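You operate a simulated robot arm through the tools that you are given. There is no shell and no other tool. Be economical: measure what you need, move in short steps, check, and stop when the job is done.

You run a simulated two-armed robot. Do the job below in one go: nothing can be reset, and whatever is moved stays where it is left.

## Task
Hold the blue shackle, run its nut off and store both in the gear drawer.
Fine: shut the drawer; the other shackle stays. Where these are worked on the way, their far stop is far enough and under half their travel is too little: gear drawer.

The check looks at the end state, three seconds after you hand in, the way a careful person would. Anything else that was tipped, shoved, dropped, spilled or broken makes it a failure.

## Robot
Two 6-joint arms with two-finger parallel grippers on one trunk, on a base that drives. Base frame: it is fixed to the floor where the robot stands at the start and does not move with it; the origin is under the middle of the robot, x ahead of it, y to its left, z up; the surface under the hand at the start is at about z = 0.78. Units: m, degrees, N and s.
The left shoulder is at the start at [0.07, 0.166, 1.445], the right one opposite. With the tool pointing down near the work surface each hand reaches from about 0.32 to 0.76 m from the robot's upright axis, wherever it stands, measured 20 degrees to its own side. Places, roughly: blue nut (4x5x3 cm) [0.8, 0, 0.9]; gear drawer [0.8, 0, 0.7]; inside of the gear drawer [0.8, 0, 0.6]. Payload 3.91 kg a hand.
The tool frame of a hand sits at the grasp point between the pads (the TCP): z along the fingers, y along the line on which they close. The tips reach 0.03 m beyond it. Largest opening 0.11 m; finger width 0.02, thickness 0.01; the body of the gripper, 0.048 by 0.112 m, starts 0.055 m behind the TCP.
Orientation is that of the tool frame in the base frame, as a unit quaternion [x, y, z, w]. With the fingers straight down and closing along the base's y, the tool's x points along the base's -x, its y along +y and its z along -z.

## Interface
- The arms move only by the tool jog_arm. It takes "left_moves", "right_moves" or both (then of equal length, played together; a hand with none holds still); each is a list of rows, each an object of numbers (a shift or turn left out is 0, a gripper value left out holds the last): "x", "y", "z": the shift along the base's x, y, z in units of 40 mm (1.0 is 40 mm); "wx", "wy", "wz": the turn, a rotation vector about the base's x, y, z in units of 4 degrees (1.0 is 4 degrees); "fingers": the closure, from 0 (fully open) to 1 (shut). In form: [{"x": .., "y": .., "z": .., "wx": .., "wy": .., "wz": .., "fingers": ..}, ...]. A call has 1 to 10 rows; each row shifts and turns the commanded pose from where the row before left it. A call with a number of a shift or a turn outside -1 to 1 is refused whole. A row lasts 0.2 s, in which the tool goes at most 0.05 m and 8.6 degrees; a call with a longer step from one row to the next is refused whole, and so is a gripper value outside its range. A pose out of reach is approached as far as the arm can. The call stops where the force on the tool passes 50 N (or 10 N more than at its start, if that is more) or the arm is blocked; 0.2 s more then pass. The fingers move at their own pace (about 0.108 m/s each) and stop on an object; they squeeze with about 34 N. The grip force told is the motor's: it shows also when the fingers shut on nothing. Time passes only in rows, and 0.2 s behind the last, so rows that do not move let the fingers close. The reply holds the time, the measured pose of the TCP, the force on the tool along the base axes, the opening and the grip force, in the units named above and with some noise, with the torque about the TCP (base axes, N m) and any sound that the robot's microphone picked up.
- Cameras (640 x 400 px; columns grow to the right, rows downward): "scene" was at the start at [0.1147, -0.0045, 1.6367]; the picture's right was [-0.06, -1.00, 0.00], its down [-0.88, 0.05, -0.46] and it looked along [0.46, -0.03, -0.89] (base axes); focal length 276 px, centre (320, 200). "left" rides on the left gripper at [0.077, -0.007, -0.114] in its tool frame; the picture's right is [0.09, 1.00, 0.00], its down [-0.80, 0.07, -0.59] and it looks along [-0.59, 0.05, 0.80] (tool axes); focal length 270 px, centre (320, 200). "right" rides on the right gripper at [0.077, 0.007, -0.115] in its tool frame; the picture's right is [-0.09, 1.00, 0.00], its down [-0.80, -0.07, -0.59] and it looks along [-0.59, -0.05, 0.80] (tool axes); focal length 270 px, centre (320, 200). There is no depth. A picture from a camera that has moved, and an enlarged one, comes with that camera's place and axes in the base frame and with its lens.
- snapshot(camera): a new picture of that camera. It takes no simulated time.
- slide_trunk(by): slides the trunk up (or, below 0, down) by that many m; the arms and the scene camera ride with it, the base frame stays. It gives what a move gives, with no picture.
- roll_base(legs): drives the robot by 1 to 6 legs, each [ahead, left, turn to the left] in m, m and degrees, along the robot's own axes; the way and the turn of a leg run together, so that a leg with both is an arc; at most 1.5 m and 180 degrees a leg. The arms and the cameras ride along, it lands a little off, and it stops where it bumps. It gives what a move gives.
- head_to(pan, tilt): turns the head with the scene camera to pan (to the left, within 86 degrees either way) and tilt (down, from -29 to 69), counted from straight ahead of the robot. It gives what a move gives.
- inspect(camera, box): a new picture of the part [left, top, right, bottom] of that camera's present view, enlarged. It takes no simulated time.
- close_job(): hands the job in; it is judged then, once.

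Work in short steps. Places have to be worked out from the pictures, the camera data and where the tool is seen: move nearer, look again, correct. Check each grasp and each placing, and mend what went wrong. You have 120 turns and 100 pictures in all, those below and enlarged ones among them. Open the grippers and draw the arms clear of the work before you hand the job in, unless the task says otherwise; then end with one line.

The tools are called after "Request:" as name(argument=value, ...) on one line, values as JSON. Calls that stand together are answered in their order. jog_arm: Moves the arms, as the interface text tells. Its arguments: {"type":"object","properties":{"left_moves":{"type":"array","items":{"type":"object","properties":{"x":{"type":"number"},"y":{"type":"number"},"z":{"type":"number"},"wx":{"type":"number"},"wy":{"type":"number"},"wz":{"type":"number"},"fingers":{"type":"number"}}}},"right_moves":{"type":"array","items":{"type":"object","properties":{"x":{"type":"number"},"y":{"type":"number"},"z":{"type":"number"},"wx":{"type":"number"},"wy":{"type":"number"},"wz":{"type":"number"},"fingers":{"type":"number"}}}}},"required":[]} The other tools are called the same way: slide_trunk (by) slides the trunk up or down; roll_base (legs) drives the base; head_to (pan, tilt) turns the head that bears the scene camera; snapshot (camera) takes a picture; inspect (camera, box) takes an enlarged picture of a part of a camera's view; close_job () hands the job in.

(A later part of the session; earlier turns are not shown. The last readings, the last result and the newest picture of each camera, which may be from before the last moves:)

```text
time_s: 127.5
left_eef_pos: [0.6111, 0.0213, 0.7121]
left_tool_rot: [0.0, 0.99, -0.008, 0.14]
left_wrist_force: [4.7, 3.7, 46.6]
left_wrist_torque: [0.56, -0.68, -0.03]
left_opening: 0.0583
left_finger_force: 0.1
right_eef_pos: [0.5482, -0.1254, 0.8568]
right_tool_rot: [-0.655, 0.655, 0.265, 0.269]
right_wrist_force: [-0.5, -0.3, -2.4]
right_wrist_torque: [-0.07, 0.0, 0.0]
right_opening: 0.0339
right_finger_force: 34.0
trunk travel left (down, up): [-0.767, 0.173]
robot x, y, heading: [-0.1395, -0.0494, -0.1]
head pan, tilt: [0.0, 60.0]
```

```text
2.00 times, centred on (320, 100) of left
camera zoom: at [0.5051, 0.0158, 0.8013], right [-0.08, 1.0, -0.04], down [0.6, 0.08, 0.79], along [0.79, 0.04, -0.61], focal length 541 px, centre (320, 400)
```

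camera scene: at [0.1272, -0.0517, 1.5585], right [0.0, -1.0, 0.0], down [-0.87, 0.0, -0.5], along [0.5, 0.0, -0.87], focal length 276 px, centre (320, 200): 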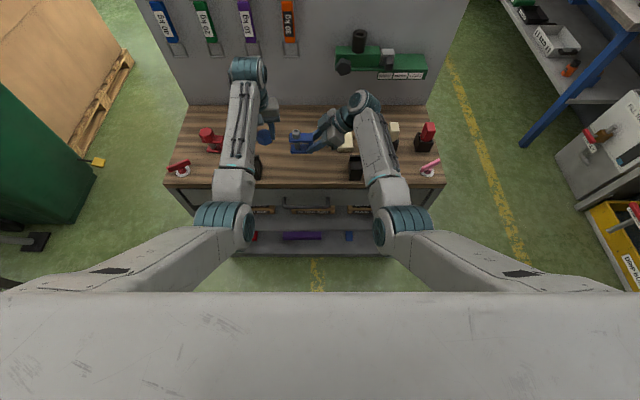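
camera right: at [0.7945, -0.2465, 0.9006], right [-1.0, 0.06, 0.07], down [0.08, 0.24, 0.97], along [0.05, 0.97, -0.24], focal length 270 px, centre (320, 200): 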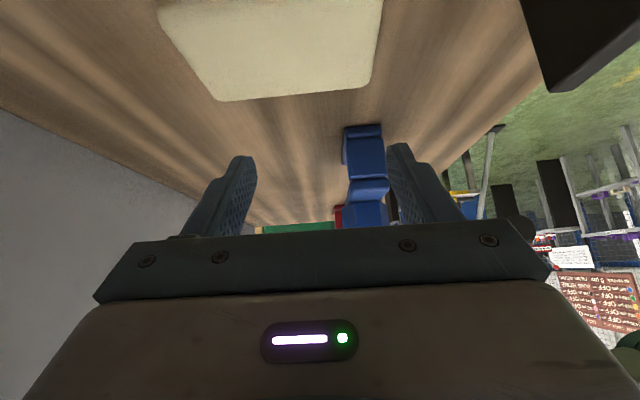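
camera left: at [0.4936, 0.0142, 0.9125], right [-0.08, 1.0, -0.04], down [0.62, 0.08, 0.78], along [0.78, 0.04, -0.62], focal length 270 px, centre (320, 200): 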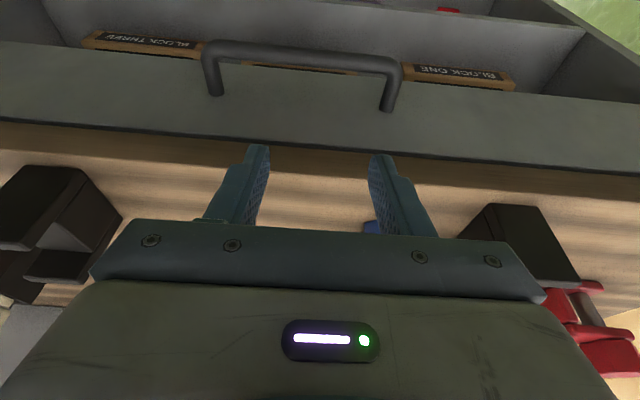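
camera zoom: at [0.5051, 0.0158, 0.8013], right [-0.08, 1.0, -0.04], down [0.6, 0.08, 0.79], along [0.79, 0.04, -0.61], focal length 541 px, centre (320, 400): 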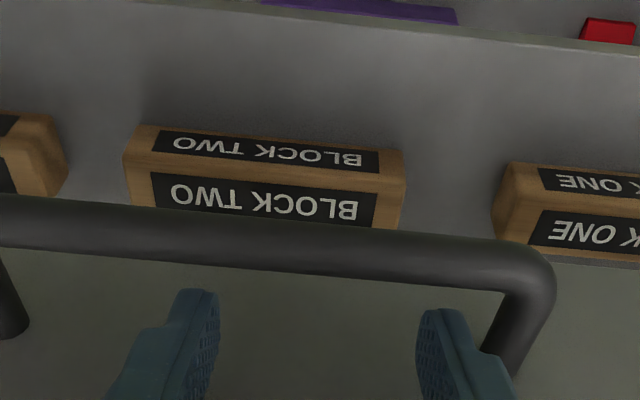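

The palm likely rests on the bench edge (46 N) and the tips barely reach the bar. Hooking is poor; I'll instead grip the bar with the fingers nearly horizontal, closing vertically. First back out and get clear.

Request:
slide_trunk(by=0.06)

Request:
jog_arm(left_moves=[{"z": 0.6}, {"z": 0.4, "x": -0.6}, {"x": -0.9, "y": 0.5}, {"x": -0.9, "y": 0.5}, {"wz": 1}, {"wz": 1}, {"wz": 1}, {"wz": 1}, {"wz": 1}, {"wz": 1}], right_moves=[{"z": 0.5}, {"z": 0.5}, {"y": -0.5}, {"y": -0.5}, {}, {}, {}, {}, {}, {}])

Request:
jog_arm(left_moves=[{"wz": 1}, {"wz": 1}, {"wz": 1}, {"wz": 1}, {"wz": 1}, {"wz": 1}, {"wz": 1}, {"wz": 1}, {"wz": 1}, {"wz": 1}])

Request:
jog_arm(left_moves=[{"wz": 1}, {"wz": 1}, {"wz": 1}, {"wz": 1}, {"wz": 1}, {"wz": 1}, {"wz": 0.5}, {"wy": -1}, {"wy": -1}, {"wy": -1}])

```text
time_s: 128.5
left_eef_pos: [0.6085, 0.0218, 0.7572]
left_tool_rot: [0.0, 0.992, -0.007, 0.129]
left_wrist_force: [0.9, -0.2, -0.8]
left_wrist_torque: [0.01, 0.0, -0.01]
left_opening: 0.0582
left_finger_force: 0.0
right_eef_pos: [0.553, -0.1243, 0.91]
right_tool_rot: [-0.654, 0.655, 0.269, 0.266]
right_wrist_force: [-1.0, 0.0, -1.8]
right_wrist_torque: [-0.04, 0.01, 0.04]
right_opening: 0.034
right_finger_force: 34.3
trunk travel left (down, up): [-0.827, 0.113]
robot x, y, heading: [-0.1378, -0.0516, -0.1]
head pan, tilt: [0.0, 60.0]
```

```text
time_s: 130.7
left_eef_pos: [0.5148, 0.0732, 0.7986]
left_tool_rot: [-0.209, 0.969, 0.028, 0.13]
left_wrist_force: [0.0, 0.0, -0.6]
left_wrist_torque: [-0.03, 0.04, -0.02]
left_opening: 0.058
left_finger_force: 0.1
right_eef_pos: [0.5531, -0.165, 0.952]
right_tool_rot: [-0.654, 0.656, 0.267, 0.267]
right_wrist_force: [0.0, 0.6, -2.6]
right_wrist_torque: [-0.06, -0.06, -0.01]
right_opening: 0.0337
right_finger_force: 34.2
trunk travel left (down, up): [-0.827, 0.113]
robot x, y, heading: [-0.1411, -0.0545, -0.1]
head pan, tilt: [0.0, 60.0]
```

```text
time_s: 132.9
left_eef_pos: [0.5145, 0.0716, 0.7979]
left_tool_rot: [-0.528, 0.839, 0.069, 0.117]
left_wrist_force: [0.5, 0.3, -0.2]
left_wrist_torque: [-0.01, -0.02, 0.0]
left_opening: 0.0582
left_finger_force: 0.1
right_eef_pos: [0.5531, -0.1648, 0.9508]
right_tool_rot: [-0.653, 0.656, 0.267, 0.267]
right_wrist_force: [0.1, -0.1, -2.3]
right_wrist_torque: [-0.04, 0.0, -0.01]
right_opening: 0.0341
right_finger_force: 34.1
trunk travel left (down, up): [-0.827, 0.113]
robot x, y, heading: [-0.1358, -0.0519, -0.3]
head pan, tilt: [0.0, 60.0]
```

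```text
time_s: 135.3
left_eef_pos: [0.5378, 0.0875, 0.8226]
left_tool_rot: [0.709, -0.677, -0.01, -0.196]
left_wrist_force: [0.2, -0.6, 0.4]
left_wrist_torque: [0.01, -0.05, -0.04]
left_opening: 0.0582
left_finger_force: 0.1
right_eef_pos: [0.5531, -0.1647, 0.9509]
right_tool_rot: [-0.654, 0.656, 0.268, 0.266]
right_wrist_force: [0.1, 0.8, -2.5]
right_wrist_torque: [-0.02, -0.02, 0.0]
right_opening: 0.0338
right_finger_force: 34.2
trunk travel left (down, up): [-0.827, 0.113]
robot x, y, heading: [-0.1391, -0.0525, 0.0]
head pan, tilt: [0.0, 60.0]
stopped in row 10 (left hand): the arm was blocked; the commanded pose is now the measured one
```

Yawed fine, but blocked by folding. A 35° pitch with fingers closing across the bar suffices; I back the base 6 cm, lower the trunk 5 cm, remove the sideways tilt and pitch.

Request:
roll_base(legs=[[-0.06, 0, 0]])

Request:
slide_trunk(by=-0.05)

Request:
jog_arm(left_moves=[{"wx": -0.9}, {"wx": -0.9}, {"wx": -0.9}, {"wx": -0.9}, {"wx": -0.6}, {"wy": -1}, {"wy": -1}, {"wy": -1}, {"wy": -1}, {"wy": -1}])

Request:
snapshot(camera="scene")

```text
time_s: 136.3
left_eef_pos: [0.4825, 0.0872, 0.8184]
left_tool_rot: [0.709, -0.678, -0.012, -0.194]
left_wrist_force: [0.4, 0.1, -0.7]
left_wrist_torque: [0.02, 0.05, 0.02]
left_opening: 0.0584
left_finger_force: 0.0
right_eef_pos: [0.4971, -0.1658, 0.9477]
right_tool_rot: [-0.652, 0.657, 0.27, 0.266]
right_wrist_force: [0.6, -0.1, -1.9]
right_wrist_torque: [-0.04, 0.02, 0.03]
right_opening: 0.0339
right_finger_force: 34.2
trunk travel left (down, up): [-0.827, 0.113]
robot x, y, heading: [-0.1957, -0.0519, 0.1]
head pan, tilt: [0.0, 60.0]
```

```text
time_s: 137.2
left_eef_pos: [0.4791, 0.0863, 0.7732]
left_tool_rot: [0.709, -0.677, -0.01, -0.197]
left_wrist_force: [0.6, 0.2, -0.1]
left_wrist_torque: [0.01, -0.02, 0.01]
left_opening: 0.0582
left_finger_force: 0.1
right_eef_pos: [0.4941, -0.1656, 0.9008]
right_tool_rot: [-0.654, 0.656, 0.268, 0.266]
right_wrist_force: [0.4, -0.6, -2.9]
right_wrist_torque: [-0.06, 0.0, -0.01]
right_opening: 0.0339
right_finger_force: 33.6
trunk travel left (down, up): [-0.777, 0.163]
robot x, y, heading: [-0.1975, -0.053, 0.1]
head pan, tilt: [0.0, 60.0]
```

```text
time_s: 139.4
left_eef_pos: [0.4783, 0.0863, 0.7726]
left_tool_rot: [0.703, -0.645, 0.216, -0.206]
left_wrist_force: [-0.3, 0.4, 0.1]
left_wrist_torque: [0.01, 0.02, 0.04]
left_opening: 0.0583
left_finger_force: 0.0
right_eef_pos: [0.493, -0.1635, 0.9017]
right_tool_rot: [-0.654, 0.656, 0.268, 0.267]
right_wrist_force: [-0.5, 0.1, -2.2]
right_wrist_torque: [-0.08, -0.03, 0.01]
right_opening: 0.0338
right_finger_force: 33.8
trunk travel left (down, up): [-0.777, 0.163]
robot x, y, heading: [-0.1942, -0.0503, 0.2]
head pan, tilt: [0.0, 60.0]
```

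```text
26 pictures are left
camera scene: at [-0.0806, -0.0522, 1.4764], right [0.0, -1.0, 0.0], down [-0.87, 0.0, -0.5], along [0.5, 0.0, -0.87], focal length 276 px, centre (320, 200)
```

scene: 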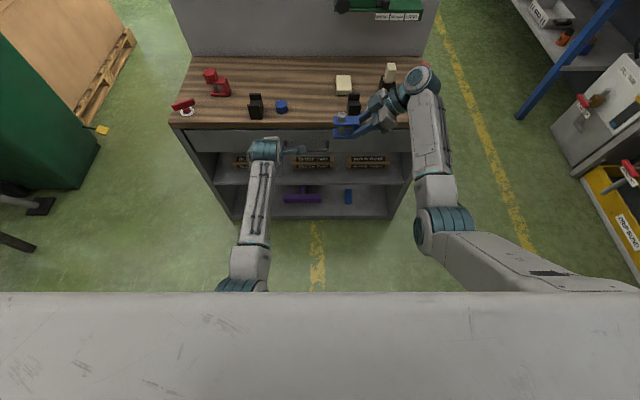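

Nut stands undisturbed on the bench. Pitch is 35°; I move to a stand-off in front of the bar and look.

Request:
jog_arm(left_moves=[{"y": -0.5, "x": 0.4, "fingers": 0.58}, {"y": -0.5, "x": 0.4, "z": -0.1}, {"x": 0.6, "z": -0.2}, {}])

Request:
snapshot(camera="left")

Request:
inspect(camera="scene", box=[240, 90, 360, 190])

```text
time_s: 140.4
left_eef_pos: [0.5348, 0.0448, 0.7618]
left_tool_rot: [0.703, -0.646, 0.214, -0.205]
left_wrist_force: [-0.2, 0.3, 0.5]
left_wrist_torque: [-0.01, -0.02, 0.02]
left_opening: 0.046
left_finger_force: 0.1
right_eef_pos: [0.4936, -0.1653, 0.9014]
right_tool_rot: [-0.654, 0.656, 0.267, 0.267]
right_wrist_force: [0.0, -0.1, -1.6]
right_wrist_torque: [-0.06, 0.01, 0.02]
right_opening: 0.0338
right_finger_force: 34.1
trunk travel left (down, up): [-0.777, 0.163]
robot x, y, heading: [-0.1981, -0.0511, 0.2]
head pan, tilt: [0.0, 60.0]
```

```text
25 pictures are left
camera left: at [0.4807, -0.0315, 0.8628], right [-0.81, -0.17, -0.56], down [-0.46, 0.79, 0.42], along [0.37, 0.59, -0.71], focal length 270 px, centre (320, 200)
```

left: 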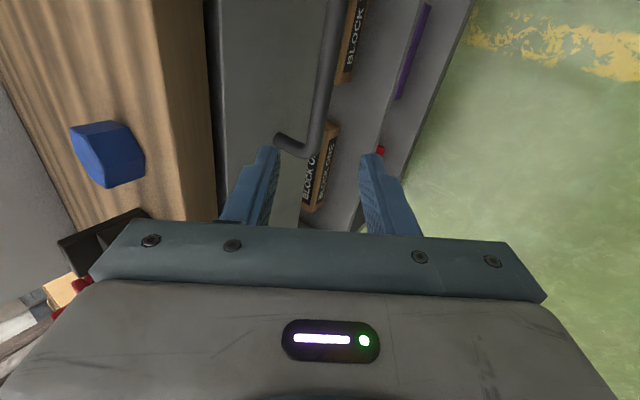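

```text
4.00 times, centred on (300, 140) of scene
camera zoom: at [-0.0808, -0.0517, 1.4764], right [0.0, -1.0, 0.0], down [-0.87, 0.0, -0.5], along [0.5, 0.0, -0.87], focal length 1103 px, centre (400, 440)
```

zoom: 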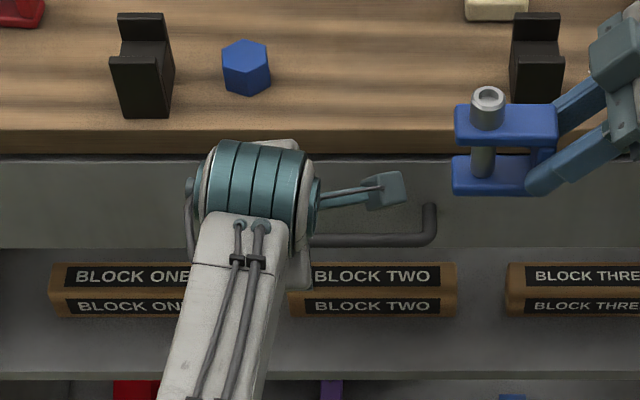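

The view along the bar confirms it lies between the fingers at ≈[0.592, 0.686]. I advance along the finger axis 75 mm and close.

Request:
jog_arm(left_moves=[{"x": 0.4, "z": -0.5}, {"x": 0.37, "z": -0.5}, {"x": 0.22, "z": -0.3}, {"x": 0.15, "z": -0.18}, {}])

Request:
snapshot(camera="left")

```text
time_s: 141.6
left_eef_pos: [0.5804, 0.047, 0.7015]
left_tool_rot: [0.704, -0.645, 0.215, -0.205]
left_wrist_force: [-0.1, -0.1, -0.1]
left_wrist_torque: [0.02, -0.01, 0.02]
left_opening: 0.0462
left_finger_force: 0.1
right_eef_pos: [0.4925, -0.1644, 0.9021]
right_tool_rot: [-0.653, 0.656, 0.267, 0.266]
right_wrist_force: [-0.1, -0.4, -1.9]
right_wrist_torque: [-0.07, 0.03, 0.01]
right_opening: 0.0338
right_finger_force: 34.3
trunk travel left (down, up): [-0.777, 0.163]
robot x, y, heading: [-0.1951, -0.0493, 0.2]
head pan, tilt: [0.0, 60.0]
```

```text
23 pictures are left
camera left: at [0.5267, -0.0306, 0.8026], right [-0.81, -0.17, -0.56], down [-0.46, 0.79, 0.42], along [0.37, 0.6, -0.71], focal length 270 px, centre (320, 200)
```

left: 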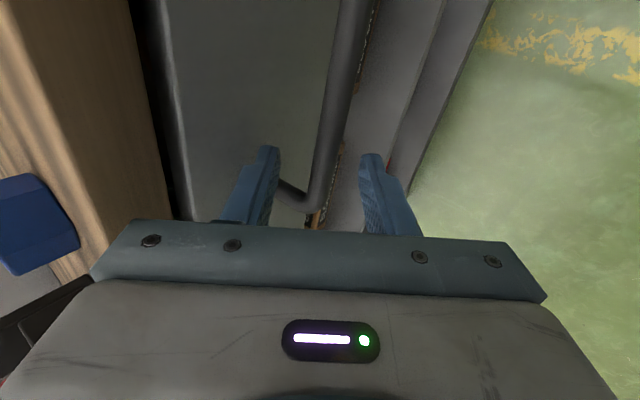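

The bar is between the fingers. Close on it.

Request:
jog_arm(left_moves=[{"fingers": 0.8}, {"fingers": 1}, {}, {}])

```text
time_s: 142.6
left_eef_pos: [0.5807, 0.045, 0.7]
left_tool_rot: [0.703, -0.647, 0.213, -0.205]
left_wrist_force: [-1.9, -1.2, -4.4]
left_wrist_torque: [0.56, 0.1, -0.81]
left_opening: 0.0149
left_finger_force: 45.4
right_eef_pos: [0.4943, -0.1655, 0.9005]
right_tool_rot: [-0.652, 0.657, 0.267, 0.268]
right_wrist_force: [0.9, -0.4, -1.9]
right_wrist_torque: [-0.04, 0.02, 0.01]
right_opening: 0.034
right_finger_force: 33.7
trunk travel left (down, up): [-0.777, 0.163]
robot x, y, heading: [-0.1981, -0.0497, 0.2]
head pan, tilt: [0.0, 60.0]
```

The bar (15 mm) is gripped. I drive back to draw the drawer open.

Request:
roll_base(legs=[[-0.15, 0, 0]])

Request:
snapshot(camera="scene")

```text
time_s: 144.0
left_eef_pos: [0.4331, 0.0461, 0.7007]
left_tool_rot: [0.703, -0.646, 0.215, -0.205]
left_wrist_force: [2.0, -1.2, -9.6]
left_wrist_torque: [0.65, -0.13, -0.7]
left_opening: 0.0148
left_finger_force: 44.8
right_eef_pos: [0.346, -0.1659, 0.8997]
right_tool_rot: [-0.653, 0.657, 0.268, 0.266]
right_wrist_force: [0.0, 0.8, -2.8]
right_wrist_torque: [-0.07, 0.04, 0.01]
right_opening: 0.0338
right_finger_force: 34.0
trunk travel left (down, up): [-0.777, 0.163]
robot x, y, heading: [-0.3459, -0.0504, -0.0]
head pan, tilt: [0.0, 60.0]
```

```text
22 pictures are left
camera scene: at [-0.2264, -0.0524, 1.4761], right [0.0, -1.0, 0.0], down [-0.87, 0.0, -0.5], along [0.5, 0.0, -0.87], focal length 276 px, centre (320, 200)
```

scene: 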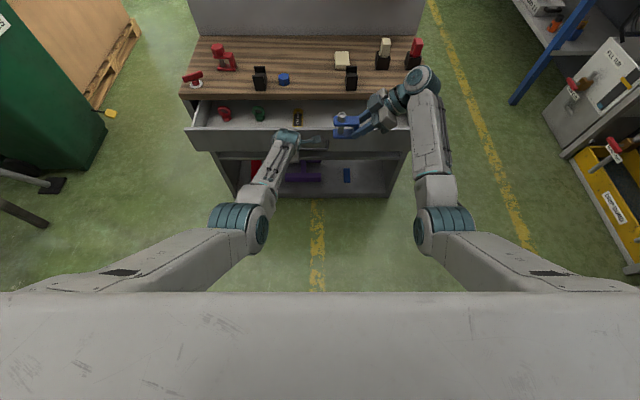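

The drawer slides out nicely and has other items inside. Pull further toward the stop.

Request:
roll_base(legs=[[-0.1, 0, 0]])

Request:
inspect(camera="scene", box=[180, 20, 440, 180])

```text
time_s: 145.1
left_eef_pos: [0.3338, 0.0463, 0.6996]
left_tool_rot: [0.704, -0.646, 0.214, -0.205]
left_wrist_force: [2.0, -2.4, -10.5]
left_wrist_torque: [0.64, -0.14, -0.73]
left_opening: 0.015
left_finger_force: 45.0
right_eef_pos: [0.2465, -0.1666, 0.9009]
right_tool_rot: [-0.653, 0.657, 0.268, 0.266]
right_wrist_force: [0.6, -0.2, -1.7]
right_wrist_torque: [-0.07, 0.02, 0.02]
right_opening: 0.0338
right_finger_force: 34.0
trunk travel left (down, up): [-0.777, 0.163]
robot x, y, heading: [-0.4439, -0.0488, -0.0]
head pan, tilt: [0.0, 60.0]
```

```text
2.46 times, centred on (310, 100) of scene
camera zoom: at [-0.326, -0.0525, 1.4761], right [0.0, -1.0, 0.0], down [-0.87, 0.0, -0.5], along [0.5, 0.0, -0.87], focal length 679 px, centre (345, 446)
```

zoom: 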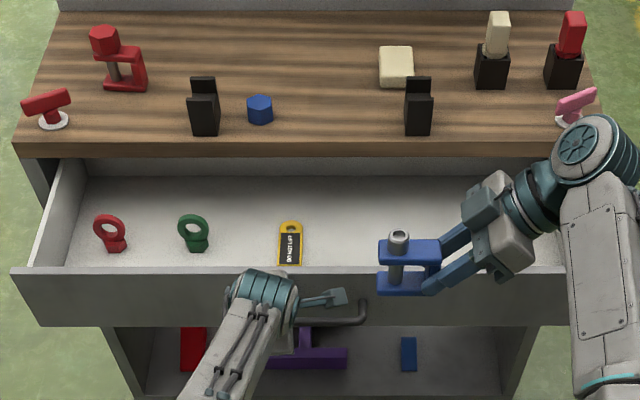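

Open 25 cm so far without a stop; a bit more.

Request:
roll_base(legs=[[-0.06, 0, 0]])

```text
time_s: 146.0
left_eef_pos: [0.3185, 0.0464, 0.7073]
left_tool_rot: [0.701, -0.644, 0.221, -0.21]
left_wrist_force: [-0.6, 0.2, -0.4]
left_wrist_torque: [0.01, 0.04, 0.0]
left_opening: 0.0
left_finger_force: 37.5
right_eef_pos: [0.2271, -0.166, 0.9009]
right_tool_rot: [-0.653, 0.656, 0.268, 0.267]
right_wrist_force: [-1.0, -0.3, -2.2]
right_wrist_torque: [-0.08, -0.02, -0.03]
right_opening: 0.034
right_finger_force: 34.1
trunk travel left (down, up): [-0.777, 0.163]
robot x, y, heading: [-0.4644, -0.0489, 0.1]
head pan, tilt: [0.0, 60.0]
stopped in leg 1: the force on the tool passed its limit at 66 N (the readings are from after the stop); the commanded pose is now the measured one
```

Far stop reached at ~25.5 cm (fingers slipped off there). I raise the left hand well clear, then drive forward so the right hand with the shackle is over the open drawer.

Request:
jog_arm(left_moves=[{"z": 0.7, "x": -0.3}, {"z": 0.9}, {"z": 0.9, "wy": 0.9}, {"z": 0.9, "y": 0.4, "wy": 0.9}, {"z": 0.9, "y": 0.4, "wy": 0.9}, {"z": 0.6, "y": 0.4, "wy": 0.9, "fingers": 0.45}, {}])

Request:
roll_base(legs=[[0.28, 0, 0]])

Request:
snapshot(camera="scene")

```text
time_s: 147.6
left_eef_pos: [0.3052, 0.0931, 0.9032]
left_tool_rot: [0.723, -0.666, 0.131, -0.128]
left_wrist_force: [0.3, 0.3, 0.2]
left_wrist_torque: [0.05, -0.01, 0.0]
left_opening: 0.0607
left_finger_force: 0.0
right_eef_pos: [0.2246, -0.1651, 0.901]
right_tool_rot: [-0.653, 0.656, 0.267, 0.267]
right_wrist_force: [-0.3, 0.4, -2.1]
right_wrist_torque: [-0.05, 0.02, 0.0]
right_opening: 0.0337
right_finger_force: 34.1
trunk travel left (down, up): [-0.777, 0.163]
robot x, y, heading: [-0.4672, -0.053, -0.1]
head pan, tilt: [0.0, 60.0]
```

```text
time_s: 149.5
left_eef_pos: [0.5829, 0.0932, 0.9041]
left_tool_rot: [0.723, -0.666, 0.132, -0.128]
left_wrist_force: [-0.5, -0.8, 0.8]
left_wrist_torque: [0.0, 0.0, -0.03]
left_opening: 0.0608
left_finger_force: 0.1
right_eef_pos: [0.5011, -0.1669, 0.9034]
right_tool_rot: [-0.653, 0.657, 0.267, 0.268]
right_wrist_force: [0.1, -0.1, -2.3]
right_wrist_torque: [-0.08, -0.01, 0.02]
right_opening: 0.0337
right_finger_force: 34.0
trunk travel left (down, up): [-0.777, 0.163]
robot x, y, heading: [-0.1876, -0.0538, -0.1]
head pan, tilt: [0.0, 60.0]
```

```text
20 pictures are left
camera scene: at [-0.072, -0.0524, 1.4765], right [0.0, -1.0, 0.0], down [-0.87, 0.0, -0.5], along [0.5, 0.0, -0.87], focal length 276 px, centre (320, 200)
```

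scene: 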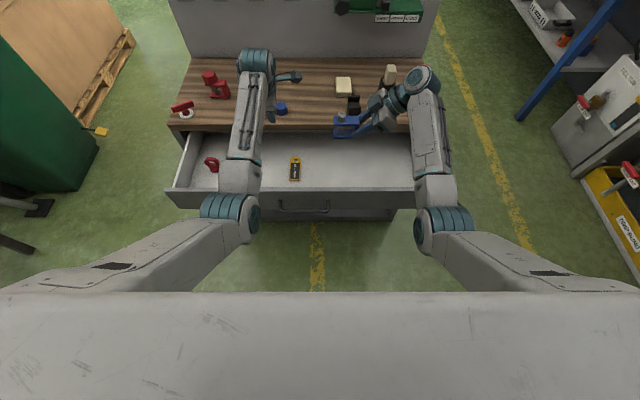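

Drawer is open with a free area on its right. I lift the left hand, lower the trunk 10 cm, then lower the shackle at about [0.50, -0.16].

Request:
jog_arm(left_moves=[{"z": 0.8, "x": -0.3}, {"z": 0.8}, {"z": 0.6}, {}])

Request:
slide_trunk(by=-0.1)

Request:
jog_arm(right_moves=[{"z": -0.8}, {"z": -0.8}, {"z": -0.7}, {}])

Request:
inspect(camera="right", box=[120, 0, 520, 240])

Request:
inspect(camera="scene", box=[160, 20, 460, 220])

```text
time_s: 150.5
left_eef_pos: [0.5708, 0.0944, 0.9923]
left_tool_rot: [0.723, -0.666, 0.133, -0.129]
left_wrist_force: [-0.7, 0.5, 0.0]
left_wrist_torque: [-0.02, 0.0, -0.01]
left_opening: 0.0607
left_finger_force: 0.1
right_eef_pos: [0.5022, -0.1643, 0.9021]
right_tool_rot: [-0.653, 0.657, 0.267, 0.268]
right_wrist_force: [0.2, 0.5, -1.0]
right_wrist_torque: [-0.08, 0.0, -0.02]
right_opening: 0.034
right_finger_force: 33.4
trunk travel left (down, up): [-0.777, 0.163]
robot x, y, heading: [-0.1886, -0.0514, -0.2]
head pan, tilt: [0.0, 60.0]
```

```text
time_s: 151.8
left_eef_pos: [0.572, 0.0946, 0.8904]
left_tool_rot: [0.722, -0.666, 0.132, -0.129]
left_wrist_force: [-0.8, 0.0, -0.6]
left_wrist_torque: [-0.01, -0.02, -0.01]
left_opening: 0.0603
left_finger_force: 0.0
right_eef_pos: [0.5025, -0.1654, 0.8018]
right_tool_rot: [-0.653, 0.656, 0.267, 0.267]
right_wrist_force: [-0.7, -0.3, -1.8]
right_wrist_torque: [-0.09, 0.02, 0.01]
right_opening: 0.034
right_finger_force: 33.5
trunk travel left (down, up): [-0.677, 0.263]
robot x, y, heading: [-0.1905, -0.05, -0.1]
head pan, tilt: [0.0, 60.0]
```

```text
time_s: 152.8
left_eef_pos: [0.5712, 0.0937, 0.8899]
left_tool_rot: [0.723, -0.666, 0.132, -0.129]
left_wrist_force: [-0.9, -0.6, -0.5]
left_wrist_torque: [-0.01, -0.01, 0.01]
left_opening: 0.0603
left_finger_force: 0.0
right_eef_pos: [0.5028, -0.1649, 0.7097]
right_tool_rot: [-0.653, 0.656, 0.267, 0.267]
right_wrist_force: [0.6, -0.4, -2.2]
right_wrist_torque: [-0.03, -0.02, 0.0]
right_opening: 0.0338
right_finger_force: 34.0
trunk travel left (down, up): [-0.677, 0.263]
robot x, y, heading: [-0.1886, -0.051, -0.1]
head pan, tilt: [0.0, 60.0]
```

```text
1.60 times, centred on (320, 120) of right
camera zoom: at [0.4955, -0.3007, 0.7378], right [-1.0, 0.07, 0.06], down [0.07, 0.16, 0.99], along [0.06, 0.99, -0.16], focal length 432 px, centre (320, 328)
```

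zoom: 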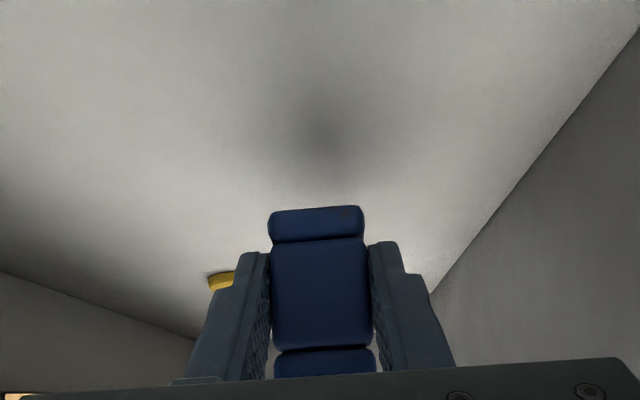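

```text
2.00 times, centred on (310, 120) of scene
camera zoom: at [-0.0709, -0.0524, 1.3763], right [0.0, -1.0, 0.0], down [-0.87, 0.0, -0.5], along [0.5, 0.0, -0.87], focal length 552 px, centre (340, 360)
```

zoom: 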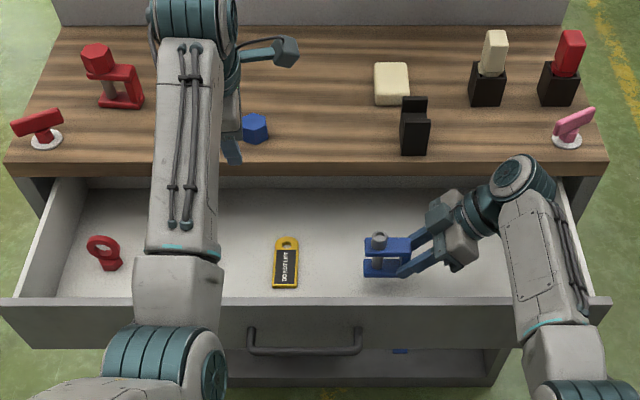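

The shackle is over a free part of the drawer floor. I lower until contact.

Request:
jog_arm(right_moves=[{"z": -0.5}, {"z": -0.3}, {"z": -0.2}, {}])

Request:
jog_arm(right_moves=[{"z": -0.1}, {"z": -0.1}, {"z": -0.1}, {}])

```text
time_s: 153.8
left_eef_pos: [0.57, 0.0947, 0.8926]
left_tool_rot: [0.723, -0.666, 0.133, -0.129]
left_wrist_force: [0.6, 0.3, -0.1]
left_wrist_torque: [0.02, -0.02, -0.02]
left_opening: 0.0606
left_finger_force: 0.0
right_eef_pos: [0.5031, -0.1659, 0.6729]
right_tool_rot: [-0.653, 0.656, 0.266, 0.27]
right_wrist_force: [2.5, -2.3, 13.0]
right_wrist_torque: [-0.08, 0.1, 0.0]
right_opening: 0.0338
right_finger_force: 34.2
trunk travel left (down, up): [-0.677, 0.263]
robot x, y, heading: [-0.1857, -0.0498, -0.2]
head pan, tilt: [0.0, 60.0]
```

```text
time_s: 154.8
left_eef_pos: [0.569, 0.0945, 0.8954]
left_tool_rot: [0.722, -0.666, 0.134, -0.13]
left_wrist_force: [0.7, -0.2, 0.5]
left_wrist_torque: [0.0, 0.0, -0.02]
left_opening: 0.0605
left_finger_force: 0.1
right_eef_pos: [0.5023, -0.1647, 0.6635]
right_tool_rot: [-0.653, 0.655, 0.265, 0.271]
right_wrist_force: [0.9, -2.8, 36.1]
right_wrist_torque: [0.7, 0.69, 0.17]
right_opening: 0.0336
right_finger_force: 33.4
trunk travel left (down, up): [-0.677, 0.263]
robot x, y, heading: [-0.1905, -0.0531, 0.1]
head pan, tilt: [0.0, 60.0]
```

Contact: the drawer floor is at about z 0.63. I relieve the pressure, release, and back out along the finger axis.

Request:
jog_arm(right_moves=[{"z": 0.17}, {}, {"fingers": 0.5}, {"fingers": 0.3}, {}, {}, {"y": -0.4, "z": 0.5}, {"y": -0.4, "z": 0.7}, {"y": -0.2, "z": 0.9}, {"z": 0.9}])

Request:
jog_arm(right_moves=[{"z": 0.9}, {"z": 0.9}, {"z": 0.9}, {}])

Request:
inspect(camera="scene", box=[160, 20, 460, 220])

```text
time_s: 157.1
left_eef_pos: [0.5716, 0.0952, 0.8907]
left_tool_rot: [0.723, -0.666, 0.132, -0.129]
left_wrist_force: [-0.9, -0.3, -0.8]
left_wrist_torque: [-0.01, 0.0, 0.0]
left_opening: 0.0605
left_finger_force: 0.1
right_eef_pos: [0.5028, -0.2056, 0.7843]
right_tool_rot: [-0.653, 0.656, 0.267, 0.267]
right_wrist_force: [-0.4, -0.2, 0.3]
right_wrist_torque: [-0.01, 0.0, -0.01]
right_opening: 0.0767
right_finger_force: 0.0
trunk travel left (down, up): [-0.677, 0.263]
robot x, y, heading: [-0.1903, -0.0516, -0.3]
head pan, tilt: [0.0, 60.0]
```

```text
time_s: 158.1
left_eef_pos: [0.5706, 0.0951, 0.891]
left_tool_rot: [0.723, -0.666, 0.132, -0.129]
left_wrist_force: [0.4, -0.1, -0.1]
left_wrist_torque: [-0.01, 0.0, 0.01]
left_opening: 0.0604
left_finger_force: 0.0
right_eef_pos: [0.5037, -0.2059, 0.8941]
right_tool_rot: [-0.653, 0.656, 0.268, 0.267]
right_wrist_force: [0.8, 0.1, 0.7]
right_wrist_torque: [-0.02, 0.0, 0.0]
right_opening: 0.0772
right_finger_force: 0.0
trunk travel left (down, up): [-0.677, 0.263]
robot x, y, heading: [-0.1909, -0.0521, -0.0]
head pan, tilt: [0.0, 60.0]
```

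```text
2.00 times, centred on (310, 120) of scene
camera zoom: at [-0.0709, -0.0525, 1.3763], right [0.0, -1.0, 0.0], down [-0.87, 0.0, -0.5], along [0.5, 0.0, -0.87], focal length 552 px, centre (340, 360)
```

zoom: 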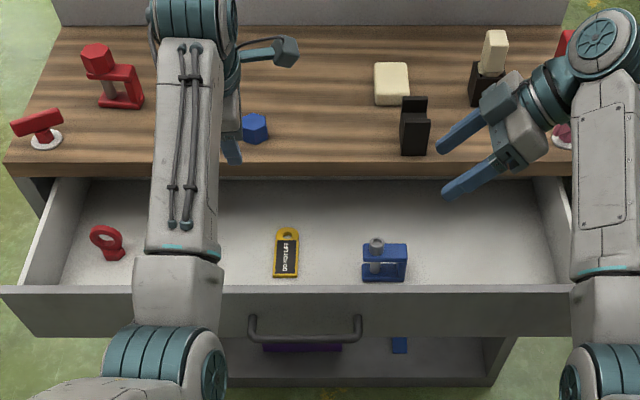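

The shackle stands in the drawer. Now the nut: I level the left hand, turn it to match the nut's flats (≈67°), tuck the right hand back, and drive 10 cm forward.

Request:
jog_arm(left_moves=[{"wy": 1}, {"wy": 1}, {"wy": 1}, {"wy": 1}, {"wy": 1}, {"wy": 0.3, "wz": -0.5}, {"wz": -0.9}, {"wz": -0.9}, {"wz": -0.9}, {"wz": -0.9}], right_moves=[{"x": -0.6, "z": 0.3}, {"x": -0.6, "z": 0.3}, {"x": -0.6}, {"x": -0.6}, {}, {}, {}, {}, {}, {}])

Request:
roll_base(legs=[[0.1, 0, 0]])

Request:
jog_arm(left_moves=[{"wz": -0.9}, {"wz": -0.9}, {"wz": -1}, {}])

Request:
snapshot(camera="left")

```text
time_s: 160.2
left_eef_pos: [0.5715, 0.0949, 0.8901]
left_tool_rot: [-0.63, 0.777, 0.003, 0.004]
left_wrist_force: [-0.6, -0.6, -0.5]
left_wrist_torque: [-0.04, -0.04, -0.02]
left_opening: 0.0604
left_finger_force: 0.0
right_eef_pos: [0.4072, -0.2065, 0.9154]
right_tool_rot: [-0.653, 0.656, 0.267, 0.269]
right_wrist_force: [0.9, -0.7, 0.0]
right_wrist_torque: [-0.01, -0.02, 0.0]
right_opening: 0.0772
right_finger_force: 0.1
trunk travel left (down, up): [-0.677, 0.263]
robot x, y, heading: [-0.1894, -0.0529, 0.3]
head pan, tilt: [0.0, 60.0]
```

```text
time_s: 161.4
left_eef_pos: [0.6709, 0.0951, 0.8904]
left_tool_rot: [-0.629, 0.777, 0.003, 0.005]
left_wrist_force: [0.8, 0.0, -0.3]
left_wrist_torque: [0.01, -0.02, 0.02]
left_opening: 0.0605
left_finger_force: 0.1
right_eef_pos: [0.5071, -0.2064, 0.9151]
right_tool_rot: [-0.651, 0.658, 0.266, 0.271]
right_wrist_force: [-0.2, 0.2, 0.9]
right_wrist_torque: [-0.02, 0.02, -0.01]
right_opening: 0.077
right_finger_force: 0.0
trunk travel left (down, up): [-0.677, 0.263]
robot x, y, heading: [-0.0882, -0.0464, -0.2]
head pan, tilt: [0.0, 60.0]
```

```text
time_s: 162.4
left_eef_pos: [0.6712, 0.0944, 0.8912]
left_tool_rot: [-0.551, 0.834, 0.002, 0.005]
left_wrist_force: [-0.5, 0.4, 0.0]
left_wrist_torque: [0.05, 0.0, -0.03]
left_opening: 0.0603
left_finger_force: 0.0
right_eef_pos: [0.5067, -0.2069, 0.9149]
right_tool_rot: [-0.651, 0.657, 0.267, 0.271]
right_wrist_force: [0.4, 0.0, 0.7]
right_wrist_torque: [0.01, -0.01, 0.02]
right_opening: 0.077
right_finger_force: 0.0
trunk travel left (down, up): [-0.677, 0.263]
robot x, y, heading: [-0.0852, -0.0505, -0.1]
head pan, tilt: [0.0, 60.0]
```

```text
16 pictures are left
camera left: at [0.6468, 0.0202, 1.0052], right [-0.95, 0.31, 0.0], down [0.25, 0.76, 0.6], along [0.19, 0.57, -0.8], focal length 270 px, centre (320, 200)
```

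left: 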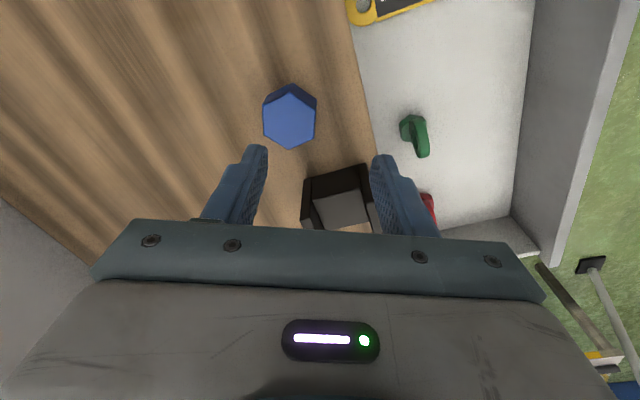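

Nut aligned with the fingers, at ≈[0.692, 0.083]. Move over it, descend and grip.

Request:
jog_arm(left_moves=[{"x": 0.52, "y": -0.29}, {"z": -0.5}, {"z": -0.6}, {"z": -0.5}, {"z": -0.25}, {}, {"fingers": 0.8}, {"fingers": 1}, {}, {}])

Request:
inspect(camera="left", box=[160, 40, 480, 240])

```text
time_s: 164.6
left_eef_pos: [0.6928, 0.0826, 0.8161]
left_tool_rot: [-0.551, 0.835, 0.002, 0.004]
left_wrist_force: [-0.1, 0.1, -0.1]
left_wrist_torque: [0.03, -0.02, -0.01]
left_opening: 0.0393
left_finger_force: 33.9
right_eef_pos: [0.5074, -0.2062, 0.916]
right_tool_rot: [-0.652, 0.657, 0.266, 0.27]
right_wrist_force: [0.5, 0.0, 0.2]
right_wrist_torque: [-0.02, -0.01, 0.01]
right_opening: 0.0771
right_finger_force: 0.1
trunk travel left (down, up): [-0.677, 0.263]
robot x, y, heading: [-0.0901, -0.0508, 0.0]
head pan, tilt: [0.0, 60.0]
```

```text
2.00 times, centred on (320, 140) of left
camera zoom: at [0.6679, 0.0083, 0.9309], right [-0.95, 0.31, 0.0], down [0.25, 0.76, 0.6], along [0.19, 0.57, -0.8], focal length 541 px, centre (320, 320)
```

zoom: 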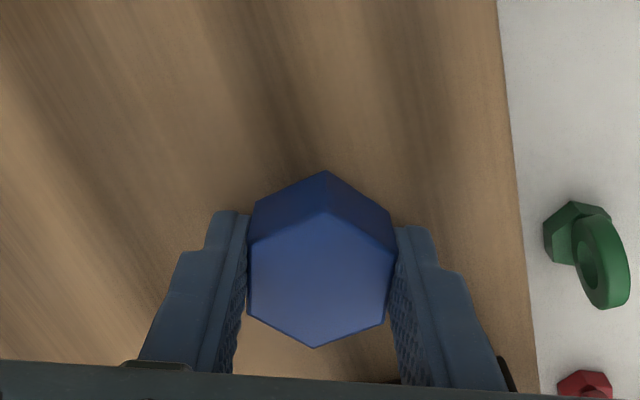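

Nut gripped. I lift it and bring it back over the drawer, to a free spot near [0.50, 0.09] between the yellow tag and the green eyebolt.

Request:
jog_arm(left_moves=[{"z": 0.5}, {"z": 0.9}, {"z": 0.9}, {}])

Request:
roll_base(legs=[[-0.13, 0, 0]])

Request:
jog_arm(left_moves=[{"x": -0.6}, {"x": -0.6}, {"x": -0.4, "y": 0.15}, {}])

Request:
snapshot(camera="left")

Request:
inspect(camera="scene", box=[160, 20, 460, 220])

```text
time_s: 165.6
left_eef_pos: [0.6924, 0.0821, 0.9083]
left_tool_rot: [-0.551, 0.835, 0.003, 0.003]
left_wrist_force: [-0.1, 0.1, -1.2]
left_wrist_torque: [0.0, 0.01, 0.01]
left_opening: 0.0392
left_finger_force: 34.7
right_eef_pos: [0.5073, -0.2063, 0.9147]
right_tool_rot: [-0.652, 0.657, 0.267, 0.27]
right_wrist_force: [-0.6, 0.0, 0.3]
right_wrist_torque: [0.01, -0.01, -0.02]
right_opening: 0.0771
right_finger_force: 0.0
trunk travel left (down, up): [-0.677, 0.263]
robot x, y, heading: [-0.0897, -0.0522, -0.2]
head pan, tilt: [0.0, 60.0]
```

```text
time_s: 166.9
left_eef_pos: [0.5629, 0.0819, 0.9083]
left_tool_rot: [-0.552, 0.834, 0.002, 0.004]
left_wrist_force: [0.7, 0.0, -1.1]
left_wrist_torque: [0.0, 0.0, 0.0]
left_opening: 0.0393
left_finger_force: 33.9
right_eef_pos: [0.3775, -0.2076, 0.916]
right_tool_rot: [-0.651, 0.657, 0.267, 0.27]
right_wrist_force: [-0.9, -0.9, -0.4]
right_wrist_torque: [0.02, 0.01, 0.0]
right_opening: 0.077
right_finger_force: 0.0
trunk travel left (down, up): [-0.677, 0.263]
robot x, y, heading: [-0.2136, -0.0515, -0.1]
head pan, tilt: [0.0, 60.0]
```

```text
time_s: 167.9
left_eef_pos: [0.5175, 0.0836, 0.8967]
left_tool_rot: [-0.55, 0.835, 0.002, 0.004]
left_wrist_force: [-0.6, -0.3, 0.6]
left_wrist_torque: [-0.02, 0.01, 0.01]
left_opening: 0.0395
left_finger_force: 34.0
left hand out of reach, approached as far as the arm can: row 2, 3
right_eef_pos: [0.3776, -0.2073, 0.9153]
right_tool_rot: [-0.651, 0.657, 0.266, 0.27]
right_wrist_force: [-0.2, 1.2, 0.6]
right_wrist_torque: [-0.03, 0.02, 0.01]
right_opening: 0.0769
right_finger_force: 0.2
trunk travel left (down, up): [-0.677, 0.263]
robot x, y, heading: [-0.2174, -0.0518, -0.1]
head pan, tilt: [0.0, 60.0]
```

```text
14 pictures are left
camera left: at [0.492, 0.0099, 1.0102], right [-0.95, 0.31, 0.0], down [0.25, 0.76, 0.6], along [0.19, 0.57, -0.8], focal length 270 px, centre (320, 200)
```

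left: 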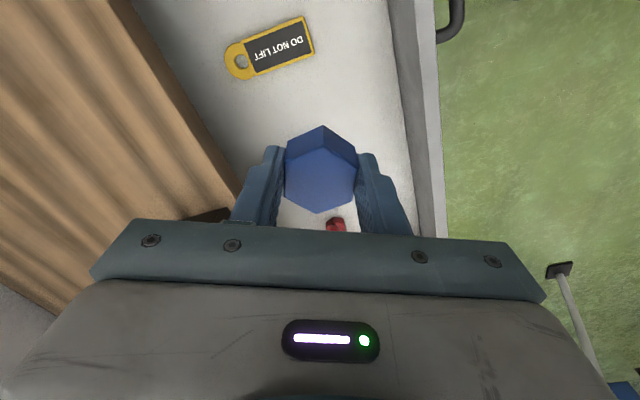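

```text
2.00 times, centred on (310, 120) of scene
camera zoom: at [-0.1, -0.0526, 1.3763], right [0.0, -1.0, 0.0], down [-0.87, 0.0, -0.5], along [0.5, 0.0, -0.87], focal length 552 px, centre (340, 360)
```

zoom: 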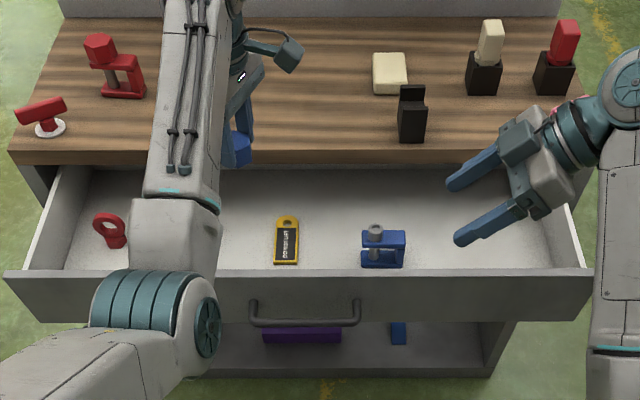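

Spot below the nut is free (tag at [0.566, 0.038], eyebolt further +y). I descend into the drawer.

Request:
jog_arm(left_moves=[{"z": -0.7}, {"z": -0.9}, {"z": -0.9}, {"z": -0.9}, {"z": -0.9}, {"z": -0.6}, {}])

Request:
inspect(camera="left", box=[160, 40, 480, 240])

```text
time_s: 169.5
left_eef_pos: [0.5181, 0.0833, 0.6995]
left_tool_rot: [-0.551, 0.834, 0.001, 0.004]
left_wrist_force: [0.7, 0.4, -0.1]
left_wrist_torque: [0.02, 0.01, 0.02]
left_opening: 0.0393
left_finger_force: 33.5
right_eef_pos: [0.3778, -0.2074, 0.9167]
right_tool_rot: [-0.653, 0.656, 0.267, 0.269]
right_wrist_force: [0.8, 0.4, -1.0]
right_wrist_torque: [-0.01, 0.0, 0.04]
right_opening: 0.0771
right_finger_force: 0.1
trunk travel left (down, up): [-0.677, 0.263]
robot x, y, heading: [-0.219, -0.0519, -0.2]
head pan, tilt: [0.0, 60.0]
```

```text
2.00 times, centred on (320, 140) of left
camera zoom: at [0.4923, 0.0096, 0.8137], right [-0.95, 0.31, 0.0], down [0.25, 0.76, 0.6], along [0.19, 0.57, -0.8], focal length 541 px, centre (320, 320)
```

zoom: 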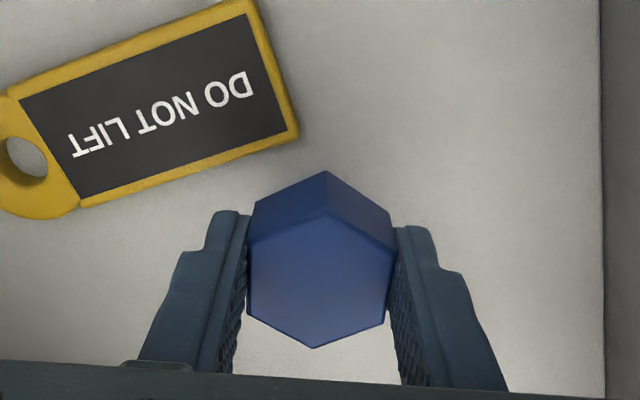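

The tag's edge is right next to the nut, so I shift 2 cm to +y, then lower to contact.

Request:
jog_arm(left_moves=[{"y": 0.55}, {}, {"z": -0.3}, {"z": -0.2}, {"z": -0.15}, {}])

```text
time_s: 170.9
left_eef_pos: [0.5163, 0.1067, 0.6729]
left_tool_rot: [-0.551, 0.834, 0.002, 0.003]
left_wrist_force: [0.9, 0.5, -0.2]
left_wrist_torque: [-0.02, -0.04, 0.02]
left_opening: 0.039
left_finger_force: 33.6
right_eef_pos: [0.3772, -0.2062, 0.9157]
right_tool_rot: [-0.652, 0.657, 0.266, 0.269]
right_wrist_force: [0.7, 0.2, -0.5]
right_wrist_torque: [-0.02, 0.04, 0.04]
right_opening: 0.0768
right_finger_force: 0.1
trunk travel left (down, up): [-0.677, 0.263]
robot x, y, heading: [-0.2235, -0.049, -0.3]
head pan, tilt: [0.0, 60.0]
```

Request:
jog_arm(left_moves=[{"z": -0.06}, {"z": -0.06}, {}])

Request:
jog_arm(left_moves=[{"z": -0.05}, {}])

```text
time_s: 171.7
left_eef_pos: [0.5175, 0.1056, 0.6707]
left_tool_rot: [-0.552, 0.834, 0.002, 0.007]
left_wrist_force: [1.7, -0.3, 11.8]
left_wrist_torque: [0.02, 0.15, -0.01]
left_opening: 0.0394
left_finger_force: 33.8
right_eef_pos: [0.3765, -0.2079, 0.9168]
right_tool_rot: [-0.652, 0.657, 0.267, 0.27]
right_wrist_force: [0.9, 0.6, 0.2]
right_wrist_torque: [0.0, -0.02, 0.0]
right_opening: 0.0765
right_finger_force: 0.0
trunk travel left (down, up): [-0.677, 0.263]
robot x, y, heading: [-0.2153, -0.0541, -0.2]
head pan, tilt: [0.0, 60.0]
```

```text
time_s: 172.3
left_eef_pos: [0.5166, 0.1066, 0.6725]
left_tool_rot: [-0.551, 0.834, 0.0, 0.007]
left_wrist_force: [1.4, 2.6, 26.9]
left_wrist_torque: [0.04, 0.36, -0.02]
left_opening: 0.0393
left_finger_force: 33.9
right_eef_pos: [0.3761, -0.2071, 0.9179]
right_tool_rot: [-0.652, 0.656, 0.265, 0.271]
right_wrist_force: [-0.4, -0.8, -1.3]
right_wrist_torque: [0.01, -0.01, 0.02]
right_opening: 0.0769
right_finger_force: 0.1
trunk travel left (down, up): [-0.677, 0.263]
robot x, y, heading: [-0.2201, -0.0507, -0.0]
head pan, tilt: [0.0, 60.0]
```

Nut is on the drawer floor. Relieve, open a little, rise straight, and check.

Request:
jog_arm(left_moves=[{"z": 0.1}, {"fingers": 0.47}, {}, {}, {"z": 0.5}, {"z": 0.9}, {"z": 0.9}, {"z": 0.9}, {"z": 0.8}, {}])

Request:
snapshot(camera="left")

```text
time_s: 174.5
left_eef_pos: [0.5179, 0.1071, 0.8312]
left_tool_rot: [-0.551, 0.834, 0.002, 0.004]
left_wrist_force: [0.4, 1.1, -0.6]
left_wrist_torque: [0.02, 0.02, 0.01]
left_opening: 0.0584
left_finger_force: 0.1
right_eef_pos: [0.3778, -0.2079, 0.9157]
right_tool_rot: [-0.652, 0.657, 0.267, 0.27]
right_wrist_force: [0.3, 0.1, -0.2]
right_wrist_torque: [0.02, 0.02, -0.01]
right_opening: 0.0772
right_finger_force: 0.0
trunk travel left (down, up): [-0.677, 0.263]
robot x, y, heading: [-0.2188, -0.0545, 0.0]
head pan, tilt: [0.0, 60.0]
```

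```text
11 pictures are left
camera left: at [0.4924, 0.0331, 0.9455], right [-0.95, 0.31, 0.0], down [0.25, 0.76, 0.6], along [0.19, 0.57, -0.8], focal length 270 px, centre (320, 200)
```

left: 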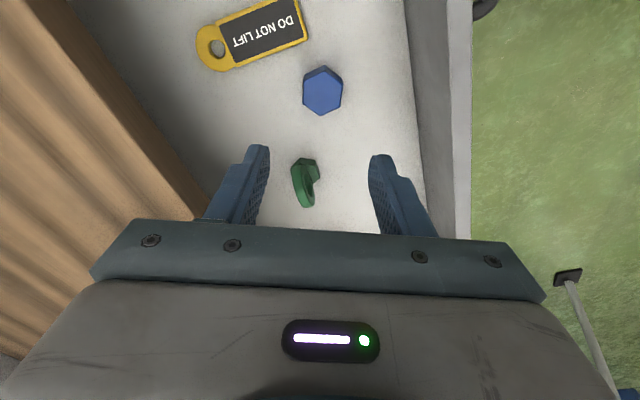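

Both parts are in the drawer, tag and eyebolts untouched. To shut it, I'll regrip the bar with the earlier 35° pose: back up, raise the trunk 6 cm, and orient the left hand.

Request:
roll_base(legs=[[-0.24, 0, 0]])

Request:
slide_trunk(by=0.06)

Request:
jog_arm(left_moves=[{"wz": 1, "y": -0.5}, {"wz": 1, "y": -0.5}, {"wz": 1, "y": -0.4, "z": -0.5}, {"wz": 1, "z": -0.5}, {"wz": 1, "fingers": 0.55}, {"wz": 0.8}, {"wy": -1}, {"wy": -1}, {"wy": -1}, {"wy": -1}])

Request:
jog_arm(left_moves=[{"wy": -1}, {"wy": -1}, {"wy": -1}, {"wy": -1}, {"wy": -0.7}, {}])

Request:
snapshot(camera="left")

```text
time_s: 176.3
left_eef_pos: [0.2777, 0.1087, 0.8309]
left_tool_rot: [-0.551, 0.835, 0.003, 0.003]
left_wrist_force: [0.0, -0.2, -0.3]
left_wrist_torque: [-0.03, 0.0, 0.0]
left_opening: 0.0581
left_finger_force: 0.1
right_eef_pos: [0.1377, -0.2077, 0.9158]
right_tool_rot: [-0.651, 0.657, 0.267, 0.27]
right_wrist_force: [0.9, -0.5, -0.6]
right_wrist_torque: [0.0, 0.01, -0.01]
right_opening: 0.0769
right_finger_force: 0.0
trunk travel left (down, up): [-0.677, 0.263]
robot x, y, heading: [-0.4572, -0.0465, -0.4]
head pan, tilt: [0.0, 60.0]
```

```text
time_s: 177.3
left_eef_pos: [0.2774, 0.1071, 0.8912]
left_tool_rot: [-0.551, 0.835, 0.002, 0.004]
left_wrist_force: [-0.7, -0.1, 0.2]
left_wrist_torque: [0.03, 0.0, 0.0]
left_opening: 0.0586
left_finger_force: 0.1
right_eef_pos: [0.1387, -0.2074, 0.9748]
right_tool_rot: [-0.651, 0.657, 0.268, 0.27]
right_wrist_force: [0.0, -0.3, 0.4]
right_wrist_torque: [0.02, 0.01, 0.01]
right_opening: 0.0772
right_finger_force: 0.1
trunk travel left (down, up): [-0.737, 0.203]
robot x, y, heading: [-0.4556, -0.049, -0.3]
head pan, tilt: [0.0, 60.0]
```

```text
time_s: 179.5
left_eef_pos: [0.2775, 0.051, 0.8522]
left_tool_rot: [0.701, -0.699, 0.096, -0.103]
left_wrist_force: [-0.4, 0.3, 0.2]
left_wrist_torque: [-0.02, -0.01, -0.01]
left_opening: 0.0496
left_finger_force: 0.1
right_eef_pos: [0.1371, -0.207, 0.9753]
right_tool_rot: [-0.651, 0.657, 0.266, 0.271]
right_wrist_force: [0.6, -0.2, 0.4]
right_wrist_torque: [0.0, 0.02, -0.03]
right_opening: 0.0772
right_finger_force: 0.0
trunk travel left (down, up): [-0.737, 0.203]
robot x, y, heading: [-0.4552, -0.0499, -0.4]
head pan, tilt: [0.0, 60.0]
```

```text
time_s: 180.9
left_eef_pos: [0.2775, 0.0513, 0.8511]
left_tool_rot: [0.676, -0.674, 0.209, -0.214]
left_wrist_force: [0.1, -0.3, -1.6]
left_wrist_torque: [-0.04, 0.01, 0.01]
left_opening: 0.0494
left_finger_force: 0.0
right_eef_pos: [0.1374, -0.2064, 0.9754]
right_tool_rot: [-0.651, 0.657, 0.266, 0.27]
right_wrist_force: [0.7, -0.2, 0.0]
right_wrist_torque: [-0.04, 0.0, -0.02]
right_opening: 0.0772
right_finger_force: 0.1
trunk travel left (down, up): [-0.737, 0.203]
robot x, y, heading: [-0.4604, -0.0547, -0.3]
head pan, tilt: [0.0, 60.0]
```

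```text
10 pictures are left
camera left: at [0.2179, -0.0263, 0.9488], right [-0.82, -0.09, -0.57], down [-0.4, 0.8, 0.45], along [0.41, 0.6, -0.68], focal length 270 px, centre (320, 200)
```

left: 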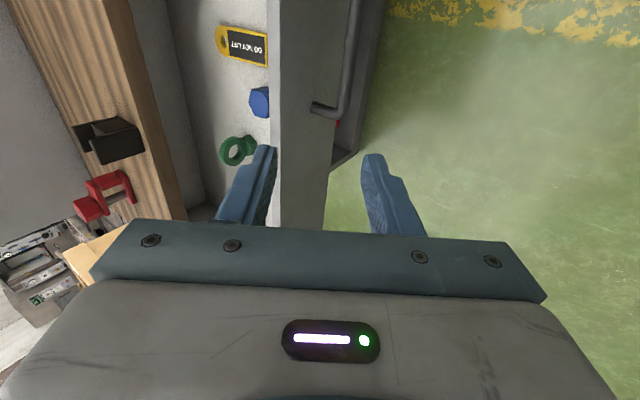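

The bar is now at ≈[0.359, ·, 0.686]. I move to the stand-off, then along the finger axis onto the bar.

Request:
jog_arm(left_moves=[{"x": 0.3, "z": -0.9}, {"x": 0.3, "z": -0.9}, {"x": 0.2, "z": -0.5}, {}])

Request:
snapshot(camera="left")

```text
time_s: 181.9
left_eef_pos: [0.3103, 0.0518, 0.7612]
left_tool_rot: [0.676, -0.673, 0.209, -0.215]
left_wrist_force: [0.3, 0.1, -0.8]
left_wrist_torque: [0.01, 0.01, 0.01]
left_opening: 0.0494
left_finger_force: 0.1
right_eef_pos: [0.1381, -0.2068, 0.9748]
right_tool_rot: [-0.651, 0.658, 0.266, 0.27]
right_wrist_force: [0.3, -0.2, -0.4]
right_wrist_torque: [-0.02, 0.0, -0.01]
right_opening: 0.0768
right_finger_force: 0.2
trunk travel left (down, up): [-0.737, 0.203]
robot x, y, heading: [-0.4573, -0.0532, -0.1]
head pan, tilt: [0.0, 60.0]
```

```text
9 pictures are left
camera left: at [0.2501, -0.0261, 0.8572], right [-0.82, -0.09, -0.57], down [-0.4, 0.8, 0.45], along [0.41, 0.6, -0.69], focal length 270 px, centre (320, 200)
```

left: 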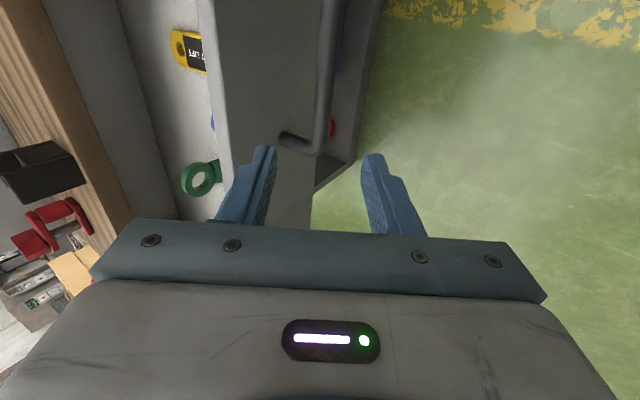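

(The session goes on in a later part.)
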